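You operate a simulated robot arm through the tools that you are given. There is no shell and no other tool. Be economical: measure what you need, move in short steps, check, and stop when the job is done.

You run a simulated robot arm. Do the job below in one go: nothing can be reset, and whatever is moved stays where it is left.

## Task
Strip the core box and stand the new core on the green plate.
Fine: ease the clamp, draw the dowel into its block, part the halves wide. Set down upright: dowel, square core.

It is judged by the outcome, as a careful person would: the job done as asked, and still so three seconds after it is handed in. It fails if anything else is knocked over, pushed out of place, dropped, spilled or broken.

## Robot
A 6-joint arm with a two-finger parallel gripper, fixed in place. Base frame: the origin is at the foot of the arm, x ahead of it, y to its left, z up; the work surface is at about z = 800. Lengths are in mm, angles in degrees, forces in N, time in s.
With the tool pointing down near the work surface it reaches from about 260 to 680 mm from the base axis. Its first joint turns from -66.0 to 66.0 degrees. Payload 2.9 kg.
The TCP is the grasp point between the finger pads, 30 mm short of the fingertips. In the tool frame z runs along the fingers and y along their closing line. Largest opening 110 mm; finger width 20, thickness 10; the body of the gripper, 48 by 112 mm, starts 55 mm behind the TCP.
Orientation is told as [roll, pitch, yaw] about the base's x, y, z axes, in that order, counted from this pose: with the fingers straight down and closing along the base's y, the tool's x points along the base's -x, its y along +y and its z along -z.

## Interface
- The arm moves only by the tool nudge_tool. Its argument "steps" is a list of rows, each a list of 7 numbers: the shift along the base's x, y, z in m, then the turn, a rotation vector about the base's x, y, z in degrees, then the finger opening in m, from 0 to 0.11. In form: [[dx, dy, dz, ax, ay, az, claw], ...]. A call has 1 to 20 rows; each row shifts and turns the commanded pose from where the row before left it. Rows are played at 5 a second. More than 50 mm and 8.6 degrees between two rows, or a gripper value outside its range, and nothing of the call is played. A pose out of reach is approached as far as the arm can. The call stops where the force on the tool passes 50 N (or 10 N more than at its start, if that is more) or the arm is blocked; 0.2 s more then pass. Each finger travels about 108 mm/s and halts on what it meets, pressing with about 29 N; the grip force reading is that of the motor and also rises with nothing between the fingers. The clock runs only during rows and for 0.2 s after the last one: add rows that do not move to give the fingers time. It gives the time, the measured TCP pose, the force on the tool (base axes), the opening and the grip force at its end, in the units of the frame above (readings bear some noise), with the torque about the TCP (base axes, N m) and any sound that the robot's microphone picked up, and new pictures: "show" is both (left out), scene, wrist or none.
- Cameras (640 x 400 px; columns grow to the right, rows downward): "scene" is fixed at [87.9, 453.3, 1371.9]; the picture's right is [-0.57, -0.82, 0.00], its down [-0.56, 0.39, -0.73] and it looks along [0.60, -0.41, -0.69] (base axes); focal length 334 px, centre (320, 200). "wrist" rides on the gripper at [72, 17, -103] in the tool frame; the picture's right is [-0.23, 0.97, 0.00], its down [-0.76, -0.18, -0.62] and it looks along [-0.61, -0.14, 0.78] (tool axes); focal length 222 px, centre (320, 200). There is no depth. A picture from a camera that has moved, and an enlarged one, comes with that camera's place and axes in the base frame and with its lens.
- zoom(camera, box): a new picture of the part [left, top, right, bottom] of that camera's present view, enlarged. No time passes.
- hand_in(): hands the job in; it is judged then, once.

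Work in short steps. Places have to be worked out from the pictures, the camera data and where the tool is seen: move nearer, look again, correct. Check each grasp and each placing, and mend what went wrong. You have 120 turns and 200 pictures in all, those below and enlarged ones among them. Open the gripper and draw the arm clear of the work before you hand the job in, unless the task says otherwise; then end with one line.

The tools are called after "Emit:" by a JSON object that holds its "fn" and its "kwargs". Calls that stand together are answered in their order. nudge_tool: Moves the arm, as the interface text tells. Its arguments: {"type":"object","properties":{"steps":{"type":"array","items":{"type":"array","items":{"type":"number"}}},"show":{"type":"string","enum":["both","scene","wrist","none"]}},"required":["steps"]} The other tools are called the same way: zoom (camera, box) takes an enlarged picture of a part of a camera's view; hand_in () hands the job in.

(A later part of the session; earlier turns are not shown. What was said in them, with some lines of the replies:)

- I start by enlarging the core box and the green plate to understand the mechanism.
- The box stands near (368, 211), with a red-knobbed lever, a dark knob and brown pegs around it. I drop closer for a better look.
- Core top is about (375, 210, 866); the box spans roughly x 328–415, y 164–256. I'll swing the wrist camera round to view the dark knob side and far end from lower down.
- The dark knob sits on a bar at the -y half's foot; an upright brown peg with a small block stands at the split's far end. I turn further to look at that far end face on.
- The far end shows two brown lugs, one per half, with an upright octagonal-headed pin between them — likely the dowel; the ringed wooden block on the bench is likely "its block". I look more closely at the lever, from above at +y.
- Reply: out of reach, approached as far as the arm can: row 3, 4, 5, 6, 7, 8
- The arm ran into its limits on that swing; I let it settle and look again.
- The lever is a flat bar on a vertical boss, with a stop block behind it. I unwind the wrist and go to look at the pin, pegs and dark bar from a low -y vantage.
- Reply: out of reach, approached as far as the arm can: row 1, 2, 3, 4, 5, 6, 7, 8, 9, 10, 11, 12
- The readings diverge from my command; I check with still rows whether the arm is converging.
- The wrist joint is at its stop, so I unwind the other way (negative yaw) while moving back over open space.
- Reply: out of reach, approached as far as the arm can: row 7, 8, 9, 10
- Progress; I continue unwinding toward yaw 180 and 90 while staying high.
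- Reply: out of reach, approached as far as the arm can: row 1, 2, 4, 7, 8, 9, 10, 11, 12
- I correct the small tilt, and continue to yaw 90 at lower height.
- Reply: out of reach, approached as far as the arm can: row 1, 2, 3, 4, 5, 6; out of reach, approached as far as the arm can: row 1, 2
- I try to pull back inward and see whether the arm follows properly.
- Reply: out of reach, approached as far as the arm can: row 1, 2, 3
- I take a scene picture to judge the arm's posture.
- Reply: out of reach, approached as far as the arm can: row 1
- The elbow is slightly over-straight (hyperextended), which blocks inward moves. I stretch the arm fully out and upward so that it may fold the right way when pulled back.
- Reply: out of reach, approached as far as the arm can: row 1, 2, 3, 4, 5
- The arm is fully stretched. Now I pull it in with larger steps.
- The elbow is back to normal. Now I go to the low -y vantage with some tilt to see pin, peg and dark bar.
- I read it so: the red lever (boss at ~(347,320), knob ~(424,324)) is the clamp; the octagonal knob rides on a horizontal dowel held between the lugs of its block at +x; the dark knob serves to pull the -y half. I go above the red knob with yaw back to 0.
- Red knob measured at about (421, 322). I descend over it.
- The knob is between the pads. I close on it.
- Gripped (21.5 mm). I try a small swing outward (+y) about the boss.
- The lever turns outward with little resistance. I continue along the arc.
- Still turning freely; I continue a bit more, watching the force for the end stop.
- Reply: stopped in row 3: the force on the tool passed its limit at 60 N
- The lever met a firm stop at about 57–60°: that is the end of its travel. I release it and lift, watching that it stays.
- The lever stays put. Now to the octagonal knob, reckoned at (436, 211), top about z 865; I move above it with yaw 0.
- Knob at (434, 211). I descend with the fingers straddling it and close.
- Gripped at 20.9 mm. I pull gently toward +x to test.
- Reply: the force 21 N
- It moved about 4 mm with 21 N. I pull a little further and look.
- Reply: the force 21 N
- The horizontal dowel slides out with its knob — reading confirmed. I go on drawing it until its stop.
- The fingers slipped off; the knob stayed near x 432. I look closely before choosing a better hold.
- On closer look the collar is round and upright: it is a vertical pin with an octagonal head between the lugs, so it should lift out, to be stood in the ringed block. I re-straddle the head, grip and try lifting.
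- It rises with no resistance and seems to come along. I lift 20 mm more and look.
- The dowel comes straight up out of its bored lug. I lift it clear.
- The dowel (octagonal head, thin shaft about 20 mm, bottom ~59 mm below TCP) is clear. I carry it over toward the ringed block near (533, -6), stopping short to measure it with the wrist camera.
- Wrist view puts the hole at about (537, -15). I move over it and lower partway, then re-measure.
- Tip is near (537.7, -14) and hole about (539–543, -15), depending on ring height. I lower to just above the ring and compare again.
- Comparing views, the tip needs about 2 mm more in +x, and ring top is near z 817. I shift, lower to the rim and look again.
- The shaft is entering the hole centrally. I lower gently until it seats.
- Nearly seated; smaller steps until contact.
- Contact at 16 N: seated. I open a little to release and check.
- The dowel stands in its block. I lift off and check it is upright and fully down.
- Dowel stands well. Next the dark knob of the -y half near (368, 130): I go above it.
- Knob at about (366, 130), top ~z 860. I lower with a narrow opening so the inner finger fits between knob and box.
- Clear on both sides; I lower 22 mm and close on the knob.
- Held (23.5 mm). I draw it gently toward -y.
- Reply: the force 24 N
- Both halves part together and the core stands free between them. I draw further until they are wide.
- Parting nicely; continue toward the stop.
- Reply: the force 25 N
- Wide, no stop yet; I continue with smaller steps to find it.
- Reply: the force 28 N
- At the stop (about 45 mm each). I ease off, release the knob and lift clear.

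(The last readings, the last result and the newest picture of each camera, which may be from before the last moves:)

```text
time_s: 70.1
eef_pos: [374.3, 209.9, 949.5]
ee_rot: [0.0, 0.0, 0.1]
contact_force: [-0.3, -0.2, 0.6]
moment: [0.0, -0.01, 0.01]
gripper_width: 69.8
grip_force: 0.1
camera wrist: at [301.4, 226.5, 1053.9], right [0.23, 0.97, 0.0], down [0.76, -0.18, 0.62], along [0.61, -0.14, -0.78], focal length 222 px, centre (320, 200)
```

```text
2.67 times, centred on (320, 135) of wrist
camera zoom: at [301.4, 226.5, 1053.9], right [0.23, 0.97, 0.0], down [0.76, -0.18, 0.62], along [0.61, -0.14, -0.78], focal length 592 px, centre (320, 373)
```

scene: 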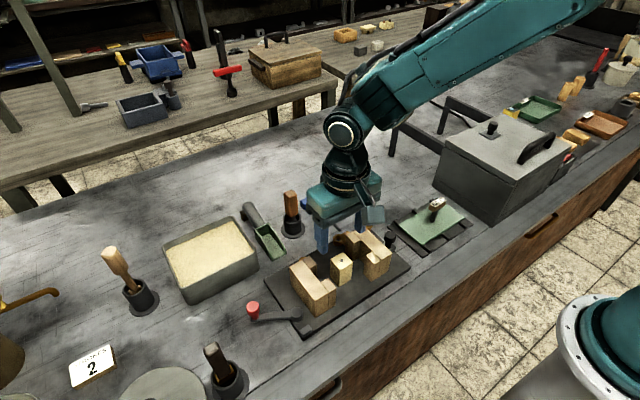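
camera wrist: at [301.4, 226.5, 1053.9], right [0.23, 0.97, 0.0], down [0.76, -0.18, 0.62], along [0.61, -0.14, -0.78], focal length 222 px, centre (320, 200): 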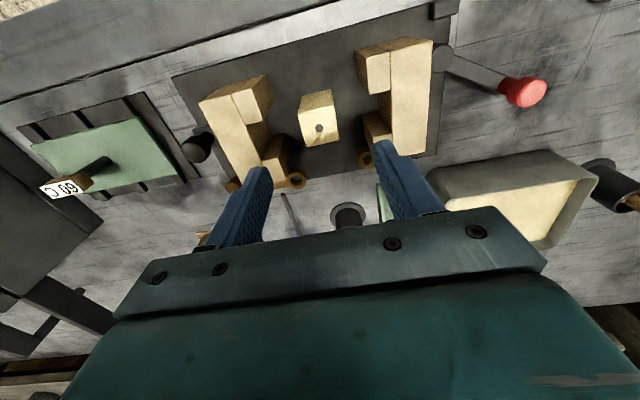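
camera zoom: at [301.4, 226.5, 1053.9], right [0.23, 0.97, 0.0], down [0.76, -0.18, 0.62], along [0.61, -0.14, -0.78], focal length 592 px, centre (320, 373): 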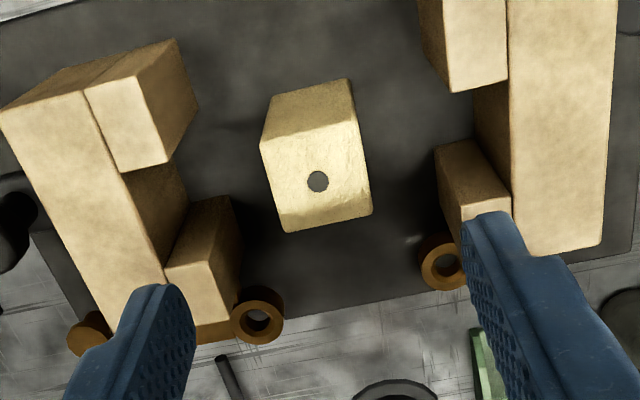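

Halves wide apart, core standing free: about 30×30 mm, centre (370, 210), top 866. The plate carries a sign post at its centre (~(372,-50)), so I'll set the core on the +y part of the plate with fingers closing along x. I turn to yaw 90 above the core.

Emit:
{"fn": "nudge_tool", "kwargs": {"steps": [[-0.003, 0, 0, 0, 0, 8.2, 0.07], [0, 0, 0, 0, 0, 8.2, 0.07], [0, 0, 0, 0, 0, 8.2, 0.07], [0, 0, 0, 0, 0, 8.2, 0.07], [0, 0, 0, 0, 0, 8.2, 0.07], [0, 0, 0, 0, 0, 8.2, 0.07], [0, 0, 0, 0, 0, 8.2, 0.07], [0, 0, 0, 0, 0, 8.2, 0.07], [0, 0, 0, 0, 0, 8.2, 0.07], [0, 0, 0, 0, 0, 8.1, 0.07], [0, 0, -0.02, 0, 0, 8.1, 0.07], [0, 0, 0, 0, 0, 0, 0.07]], "show": "wrist"}}

Emit:
{"fn": "zoom", "kwargs": {"camera": "wrist", "box": [220, 80, 420, 220]}}

```text
time_s: 72.7
eef_pos: [371.8, 209.5, 929.9]
ee_rot: [0.0, 0.0, 90.2]
contact_force: [-0.2, -0.8, 0.7]
moment: [0.02, 0.03, -0.01]
gripper_width: 70.0
grip_force: 0.0
camera wrist: at [354.0, 137.1, 1033.6], right [-0.97, 0.22, 0.0], down [0.17, 0.76, 0.62], along [0.14, 0.61, -0.78], focal length 222 px, centre (320, 200)
```

wrist: 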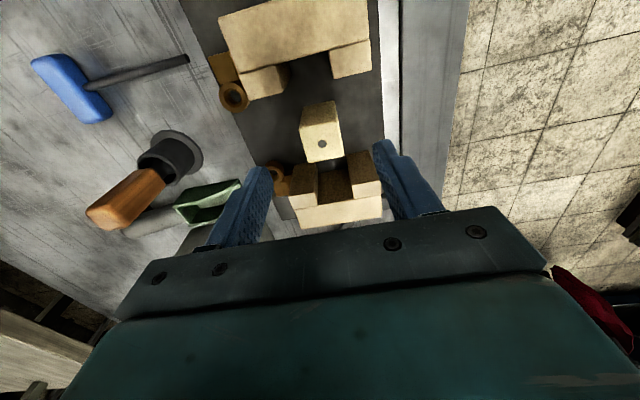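

```text
2.86 times, centred on (320, 150) of wrist
camera zoom: at [354.0, 137.1, 1033.6], right [-0.97, 0.22, 0.0], down [0.17, 0.76, 0.62], along [0.14, 0.61, -0.78], focal length 635 px, centre (320, 343)
```

zoom: 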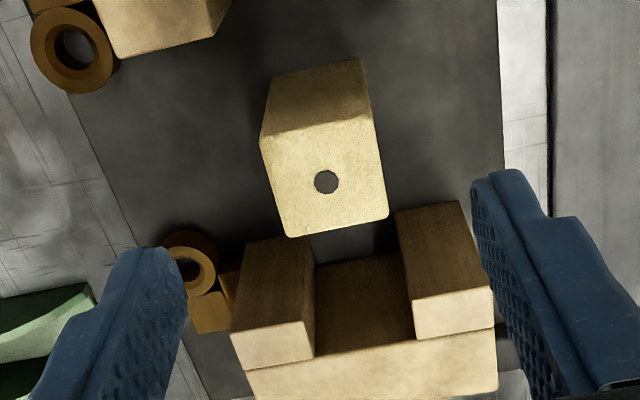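

Core centre (369.5, 211). I descend to grip at mid-height.

Emit:
{"fn": "nudge_tool", "kwargs": {"steps": [[-0.002, 0.0015, -0.03, 0, 0, 0, 0.06], [0, 0, -0.03, 0, 0, 0, 0.055], [0, 0, -0.022, 0, 0, 0, 0.05], [0, 0, 0, 0, 0, 0, 0.05]], "show": "wrist"}}

Emit:
{"fn": "zoom", "kwargs": {"camera": "scene", "box": [280, 210, 420, 310]}}

```text
time_s: 73.7
eef_pos: [369.9, 211.1, 849.0]
ee_rot: [0.0, -0.1, 90.1]
contact_force: [0.0, 0.0, 0.5]
moment: [0.0, 0.01, 0.0]
gripper_width: 49.9
grip_force: 0.0
camera wrist: at [351.6, 138.9, 951.9], right [-0.97, 0.23, 0.0], down [0.18, 0.76, 0.62], along [0.14, 0.61, -0.78], focal length 222 px, centre (320, 200)
```

wrist: 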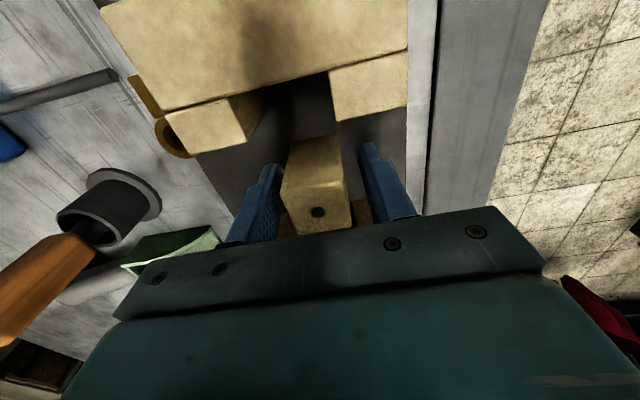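

```text
4.00 times, centred on (350, 260) of scene
camera zoom: at [87.9, 453.3, 1371.9], right [-0.57, -0.82, 0.0], down [-0.56, 0.39, -0.73], along [0.6, -0.41, -0.69], focal length 1336 px, centre (200, -40)
```

zoom: 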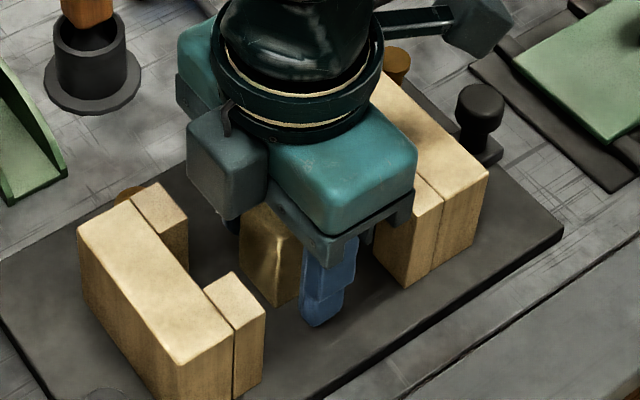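

The core is between the pads. I close softly.

Emit:
{"fn": "nudge_tool", "kwargs": {"steps": [[0, 0, 0, 0, 0, 0, 0.04], [0, 0, 0, 0, 0, 0, 0.034], [0, 0, 0, 0, 0, 0, 0.03], [0, 0, 0, 0, 0, 0, 0.028], [0, 0, 0, 0, 0, 0, 0.028]], "show": "none"}}

```text
time_s: 74.9
eef_pos: [369.2, 211.9, 848.5]
ee_rot: [0.0, -0.1, 90.1]
contact_force: [-0.6, 0.3, -0.4]
moment: [0.0, 0.01, 0.0]
gripper_width: 30.6
grip_force: 29.0
```

Core held at 30.6 mm. I lift it straight up.

Emit:
{"fn": "nudge_tool", "kwargs": {"steps": [[0, 0, 0.005, 0, 0, 0, 0.028], [0, 0, 0.01, 0, 0, 0, 0.028], [0, 0, 0.02, 0, 0, 0, 0.028], [0, 0, 0.025, 0, 0, 0, 0.028], [0, 0, 0.025, 0, 0, 0, 0.028], [0, 0, 0.02, 0, 0, 0, 0.028], [0, 0, 0, 0, 0, 0, 0.028]], "show": "both"}}

Emit:
{"fn": "zoom", "kwargs": {"camera": "scene", "box": [270, 150, 430, 300]}}

```text
time_s: 76.5
eef_pos: [368.4, 211.2, 953.6]
ee_rot: [-0.1, -0.1, 90.1]
contact_force: [-0.6, 0.1, -0.5]
moment: [0.0, 0.0, 0.01]
gripper_width: 30.9
grip_force: 28.7
camera wrist: at [351.5, 138.3, 1057.3], right [-0.97, 0.23, 0.0], down [0.18, 0.76, 0.62], along [0.14, 0.61, -0.78], focal length 222 px, centre (320, 200)
```

scene: 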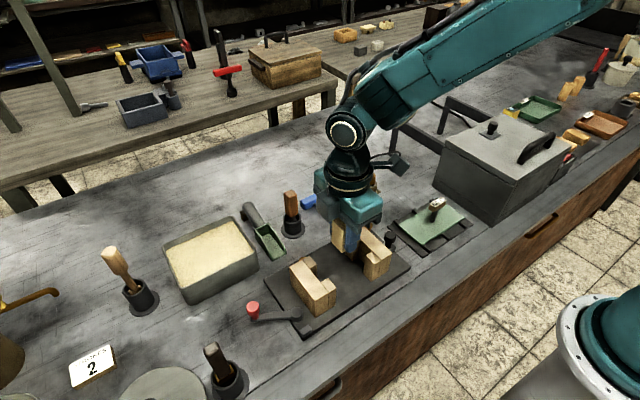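
wrist: 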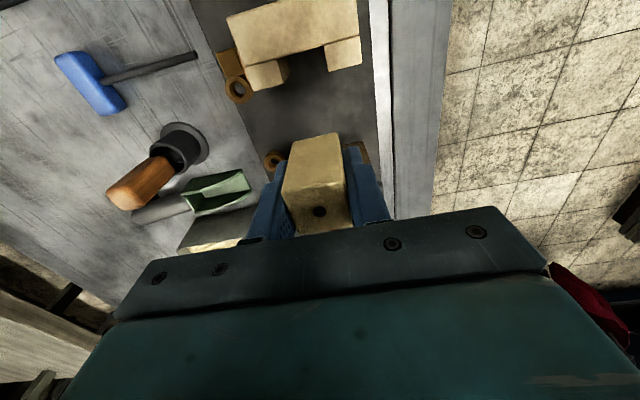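

```text
2.67 times, centred on (350, 225) of scene
camera zoom: at [87.9, 453.3, 1371.9], right [-0.57, -0.82, 0.0], down [-0.56, 0.39, -0.73], along [0.6, -0.41, -0.69], focal length 891 px, centre (240, 133)
```

zoom: 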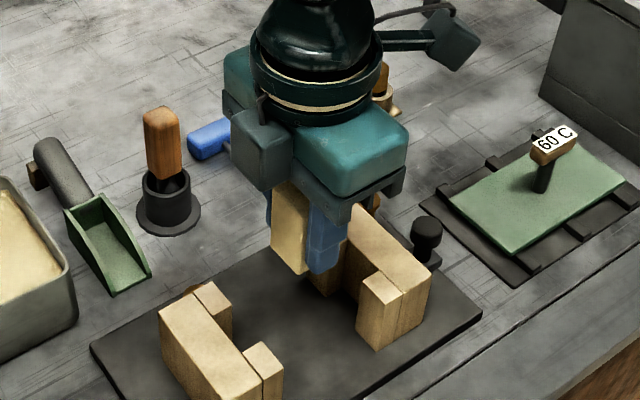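

The core is held upright. Plate spans about x 335–408, y -116…25, so I'll set it at (372, -3), clear of the sign. I carry it over.

Emit:
{"fn": "nudge_tool", "kwargs": {"steps": [[0, -0.02, 0.005, 0, 0, 0, 0.028], [0, -0.025, 0, 0, 0, 0, 0.028], [0, -0.025, 0, 0, 0, 0, 0.028], [0, -0.025, 0, 0, 0, 0, 0.028], [0.001, -0.025, 0, 0, 0, 0, 0.028], [0.001, -0.025, 0, 0, 0, 0, 0.028], [0.001, -0.025, 0, 0, 0, 0, 0.028], [0, -0.025, 0, 0, 0, 0, 0.028], [0, -0.019, 0, 0, 0, 0, 0.028], [0, 0, 0, 0, 0, 0, 0.028], [0, 0, 0, 0, 0, 0, 0.028]], "show": "both"}}

Emit:
{"fn": "zoom", "kwargs": {"camera": "scene", "box": [360, 130, 500, 270]}}

```text
time_s: 78.9
eef_pos: [372.2, -2.5, 958.0]
ee_rot: [0.0, -0.1, 90.1]
contact_force: [0.8, -0.6, -0.5]
moment: [0.0, 0.01, -0.03]
gripper_width: 30.8
grip_force: 29.3
camera wrist: at [354.7, -75.8, 1061.7], right [-0.97, 0.23, 0.0], down [0.18, 0.76, 0.62], along [0.14, 0.61, -0.78], focal length 222 px, centre (320, 200)
```

scene: 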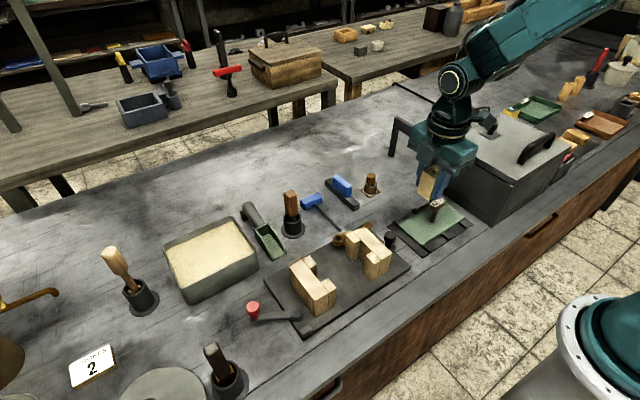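
wrist: 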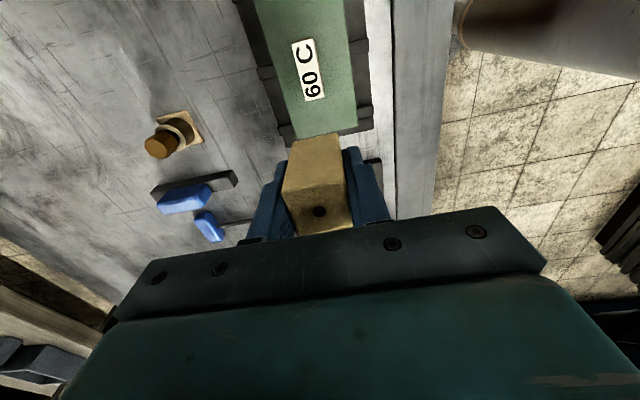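

```text
2.86 times, centred on (430, 200) of scene
camera zoom: at [87.9, 453.3, 1371.9], right [-0.57, -0.82, 0.0], down [-0.56, 0.39, -0.73], along [0.6, -0.41, -0.69], focal length 955 px, centre (6, 200)
```

zoom: 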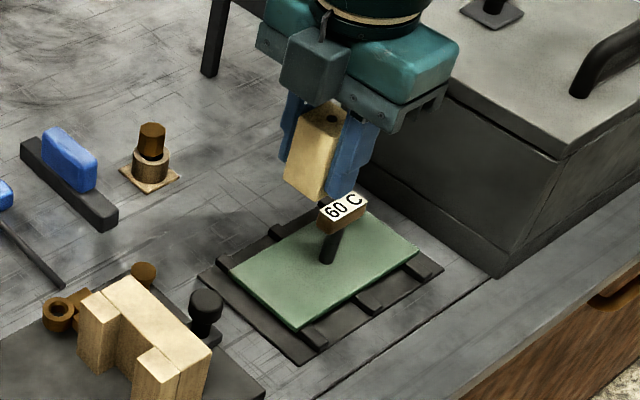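

Aligned over the free part, sign clear by some 10 mm. I lower, slowly at the end.

Emit:
{"fn": "nudge_tool", "kwargs": {"steps": [[0, 0.001, -0.025, 0, 0, 0, 0.028], [0, 0, -0.025, 0, 0, 0, 0.028], [0, 0, -0.02, 0, 0, 0, 0.028], [0, 0, -0.008, 0, 0, 0, 0.028], [0, 0, -0.004, 0, 0, 0, 0.028], [0, 0, 0, 0, 0, 0, 0.028]], "show": "none"}}

Emit:
{"fn": "zoom", "kwargs": {"camera": "scene", "box": [380, 170, 480, 260]}}

```text
time_s: 80.3
eef_pos: [371.5, -3.0, 876.0]
ee_rot: [0.0, -0.2, 90.2]
contact_force: [-1.0, -0.1, -0.4]
moment: [0.01, 0.0, 0.03]
gripper_width: 30.6
grip_force: 29.3
```

```text
4.44 times, centred on (430, 215) of scene
camera zoom: at [87.9, 453.3, 1371.9], right [-0.57, -0.82, 0.0], down [-0.56, 0.39, -0.73], along [0.6, -0.41, -0.69], focal length 1485 px, centre (-169, 133)
```

zoom: 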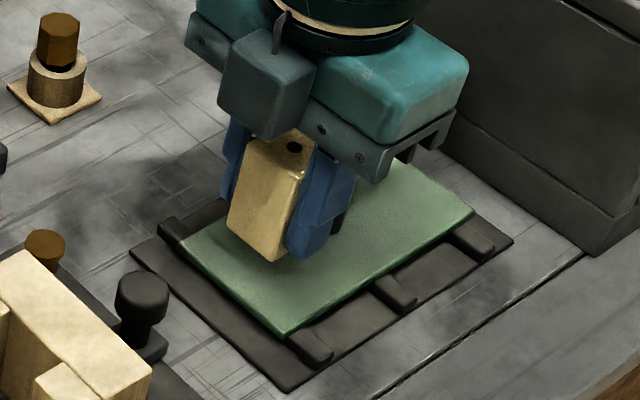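

On track; final lowering in small steps until touch.

Emit:
{"fn": "nudge_tool", "kwargs": {"steps": [[0, 0.001, -0.004, 0, 0, 0, 0.028], [0, 0, -0.004, 0, 0, 0, 0.028], [0, 0, -0.003, 0, 0, 0, 0.028], [0, 0, -0.003, 0, 0, 0, 0.028], [0, 0, 0, 0, 0, 0, 0.028]], "show": "none"}}

Emit:
{"fn": "zoom", "kwargs": {"camera": "scene", "box": [380, 170, 480, 260]}}

```text
time_s: 81.5
eef_pos: [373.3, -1.2, 863.5]
ee_rot: [0.0, -0.2, 90.1]
contact_force: [-0.2, -0.2, -0.7]
moment: [0.03, -0.02, -0.04]
gripper_width: 30.7
grip_force: 29.1
```

```text
4.44 times, centred on (430, 215) of scene
camera zoom: at [87.9, 453.3, 1371.9], right [-0.57, -0.82, 0.0], down [-0.56, 0.39, -0.73], along [0.6, -0.41, -0.69], focal length 1485 px, centre (-169, 133)
```

zoom: 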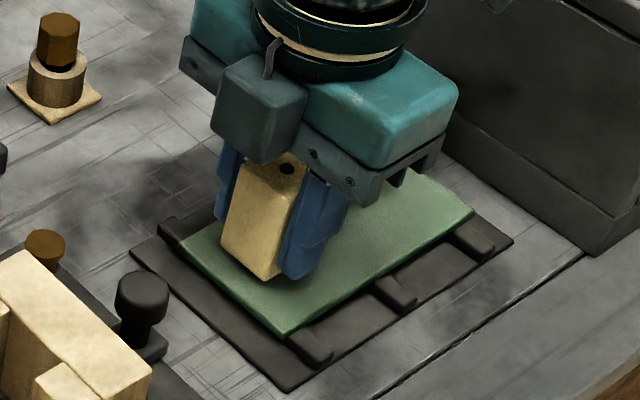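

Emit:
{"fn": "nudge_tool", "kwargs": {"steps": [[0, -0.002, -0.002, 0, 0, 0, 0.028], [0, 0, -0.002, 0, 0, 0, 0.028], [0, 0, -0.002, 0, 0, 0, 0.028], [0, 0, 0, 0, 0, 0, 0.028]], "show": "none"}}

```text
time_s: 82.5
eef_pos: [373.1, -3.0, 855.3]
ee_rot: [0.0, -0.1, 90.0]
contact_force: [-0.4, -0.6, 0.0]
moment: [0.01, 0.01, -0.02]
gripper_width: 30.4
grip_force: 29.5
```

No touch yet at 855; I continue in 1.5 mm steps.

Emit:
{"fn": "nudge_tool", "kwargs": {"steps": [[0, 0, -0.0015, 0, 0, 0, 0.028], [0, 0, -0.0015, 0, 0, 0, 0.028], [0, 0, 0, 0, 0, 0, 0.028]], "show": "none"}}

Emit:
{"fn": "zoom", "kwargs": {"camera": "scene", "box": [380, 170, 480, 260]}}

```text
time_s: 83.3
eef_pos: [372.5, -4.0, 854.4]
ee_rot: [-0.2, -0.1, 90.0]
contact_force: [-4.8, -0.5, 24.8]
moment: [-0.03, 0.24, -0.02]
gripper_width: 30.7
grip_force: 29.2
```

```text
4.44 times, centred on (430, 215) of scene
camera zoom: at [87.5, 453.3, 1372.0], right [-0.57, -0.82, 0.0], down [-0.56, 0.39, -0.73], along [0.6, -0.41, -0.69], focal length 1485 px, centre (-169, 133)
```

zoom: 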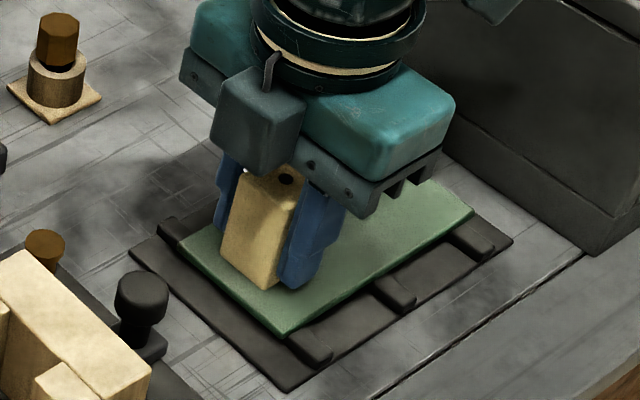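

The core is on the plate (25 N). I relieve the load, open slowly and look.

Emit:
{"fn": "nudge_tool", "kwargs": {"steps": [[0, 0, 0.002, 0, 0, 0, 0.028], [0, 0, 0, 0, 0, 0, 0.034], [0, 0, 0, 0, 0, 0, 0.042], [0, 0, 0, 0, 0, 0, 0.048], [0, 0, 0, 0, 0, 0, 0.048]], "show": "none"}}

Emit:
{"fn": "zoom", "kwargs": {"camera": "scene", "box": [380, 170, 480, 260]}}

```text
time_s: 84.5
eef_pos: [372.0, -3.1, 854.6]
ee_rot: [-0.1, -0.1, 90.0]
contact_force: [0.2, 0.7, -0.1]
moment: [-0.01, -0.02, 0.0]
gripper_width: 48.0
grip_force: 0.0
```

```text
4.44 times, centred on (430, 215) of scene
camera zoom: at [87.9, 453.3, 1371.9], right [-0.57, -0.82, 0.0], down [-0.56, 0.39, -0.73], along [0.6, -0.41, -0.69], focal length 1485 px, centre (-169, 133)
```

zoom: 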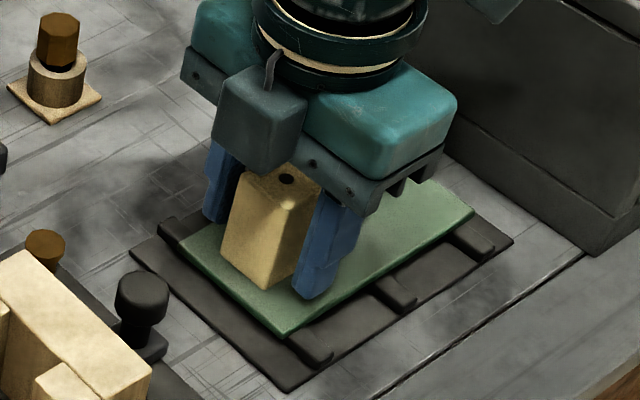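

The core stands by itself. I lift straight up and away, then check everything.

Emit:
{"fn": "nudge_tool", "kwargs": {"steps": [[0, 0, 0.015, 0, 0, 0, 0.05], [0, 0, 0.03, 0, 0, 0, 0.055], [0, 0, 0.035, 0, 0, 0, 0.06], [0, 0, 0.04, 0, 0, 0, 0.06], [0, 0.03, 0.04, 0, 0, 0, 0.06], [0, 0.04, 0.04, 0, 0, 0, 0.06], [0.02, 0.04, 0.02, 0, 0, 0, 0.06], [0.03, 0.03, 0, 0, 0, 0, 0.06], [0, 0, 0, 0, 0, 0, 0.06]], "show": "both"}}

Emit:
{"fn": "zoom", "kwargs": {"camera": "scene", "box": [340, 150, 500, 270]}}

Emit:
{"fn": "zoom", "kwargs": {"camera": "scene", "box": [230, 200, 420, 340]}}

```text
refused: row 6 steps farther than a row can; nothing moved
```

```text
3.33 times, centred on (420, 210) of scene
camera zoom: at [87.9, 453.3, 1371.9], right [-0.57, -0.82, 0.0], down [-0.56, 0.39, -0.73], along [0.6, -0.41, -0.69], focal length 1114 px, centre (-13, 167)
```

zoom: 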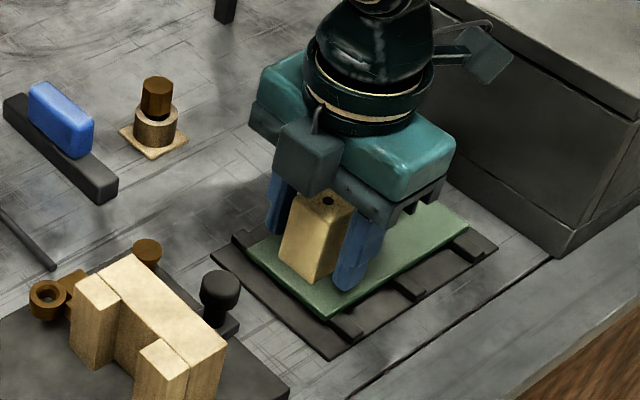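

```text
2.86 times, centred on (325, 270) of scene
camera zoom: at [87.9, 453.3, 1371.9], right [-0.57, -0.82, 0.0], down [-0.56, 0.39, -0.73], along [0.6, -0.41, -0.69], focal length 955 px, centre (306, 0)
```

zoom: 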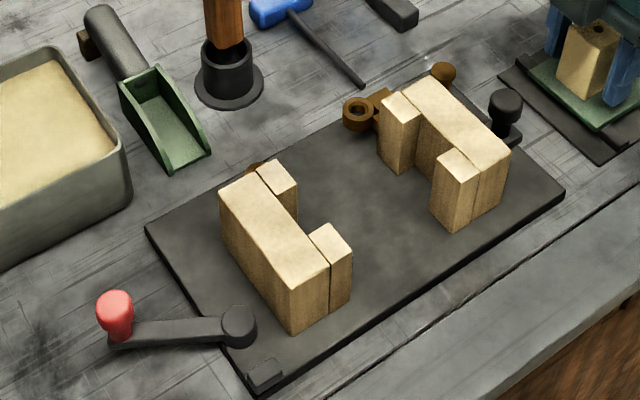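

One row was too long; I repeat with shorter rows.

Emit:
{"fn": "nudge_tool", "kwargs": {"steps": [[0, 0, 0.015, 0, 0, 0, 0.05], [0, 0, 0.03, 0, 0, 0, 0.055], [0, 0, 0.035, 0, 0, 0, 0.06], [0, 0, 0.04, 0, 0, 0, 0.06], [0, 0.03, 0.03, 0, 0, 0, 0.06], [0, 0.035, 0.03, 0, 0, 0, 0.06], [0.02, 0.04, 0, 0, 0, 0, 0.06], [0.03, 0.03, 0, 0, 0, 0, 0.06], [0.03, 0.03, 0, 0, 0, 0, 0.06], [0, 0, 0, 0, 0, 0, 0.06]], "show": "both"}}

Emit:
{"fn": "zoom", "kwargs": {"camera": "scene", "box": [340, 150, 500, 270]}}

```text
time_s: 86.7
eef_pos: [451.1, 162.1, 1034.9]
ee_rot: [0.0, -0.1, 89.9]
contact_force: [0.0, 0.7, -0.2]
moment: [0.0, -0.03, -0.01]
gripper_width: 60.0
grip_force: 0.0
camera wrist: at [434.4, 89.6, 1138.4], right [-0.97, 0.23, 0.0], down [0.18, 0.76, 0.62], along [0.14, 0.61, -0.78], focal length 222 px, centre (320, 200)
```

scene: 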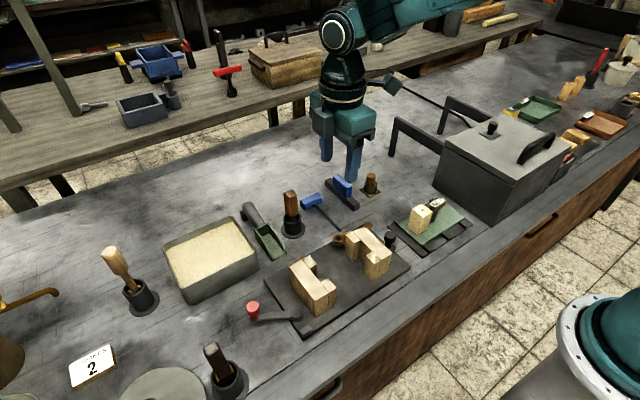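
wrist: 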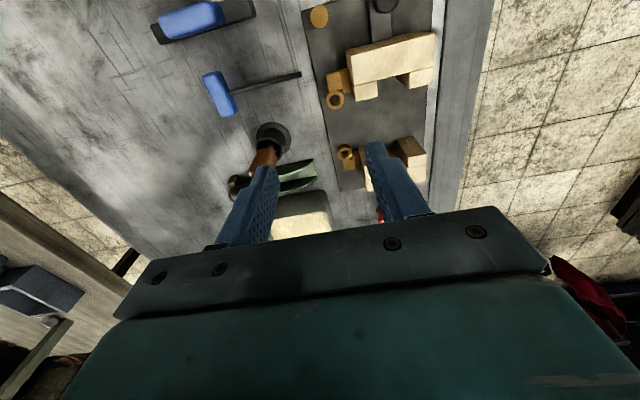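

```text
3.33 times, centred on (420, 210) of scene
camera zoom: at [87.9, 453.4, 1371.9], right [-0.57, -0.82, 0.0], down [-0.56, 0.39, -0.73], along [0.6, -0.41, -0.69], focal length 1114 px, centre (-13, 167)
```

zoom: 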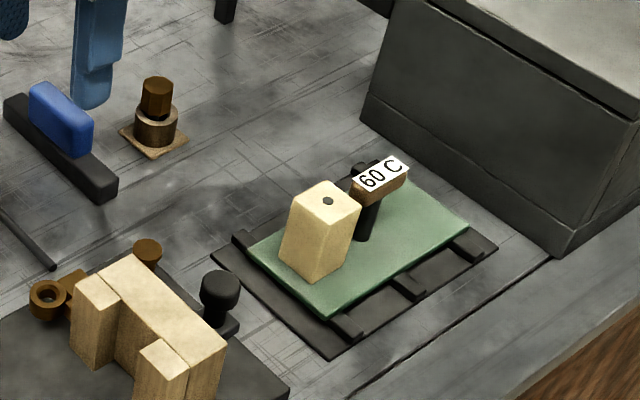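

Everything checks out: the core stands upright on the green plate, the dowel is upright in its block, the halves are wide apart, the lever is eased, and nothing else has moved. The arm is clear, so I hand in.

Emit:
{"fn": "hand_in", "kwargs": {}}

```text
The job is handed in.
```

The core box is stripped: the clamp is eased, the dowel stands upright in the ringed wooden block on the bench (which I took to be its block), the halves are parted to their stop, and the new core stands upright on the green plate.
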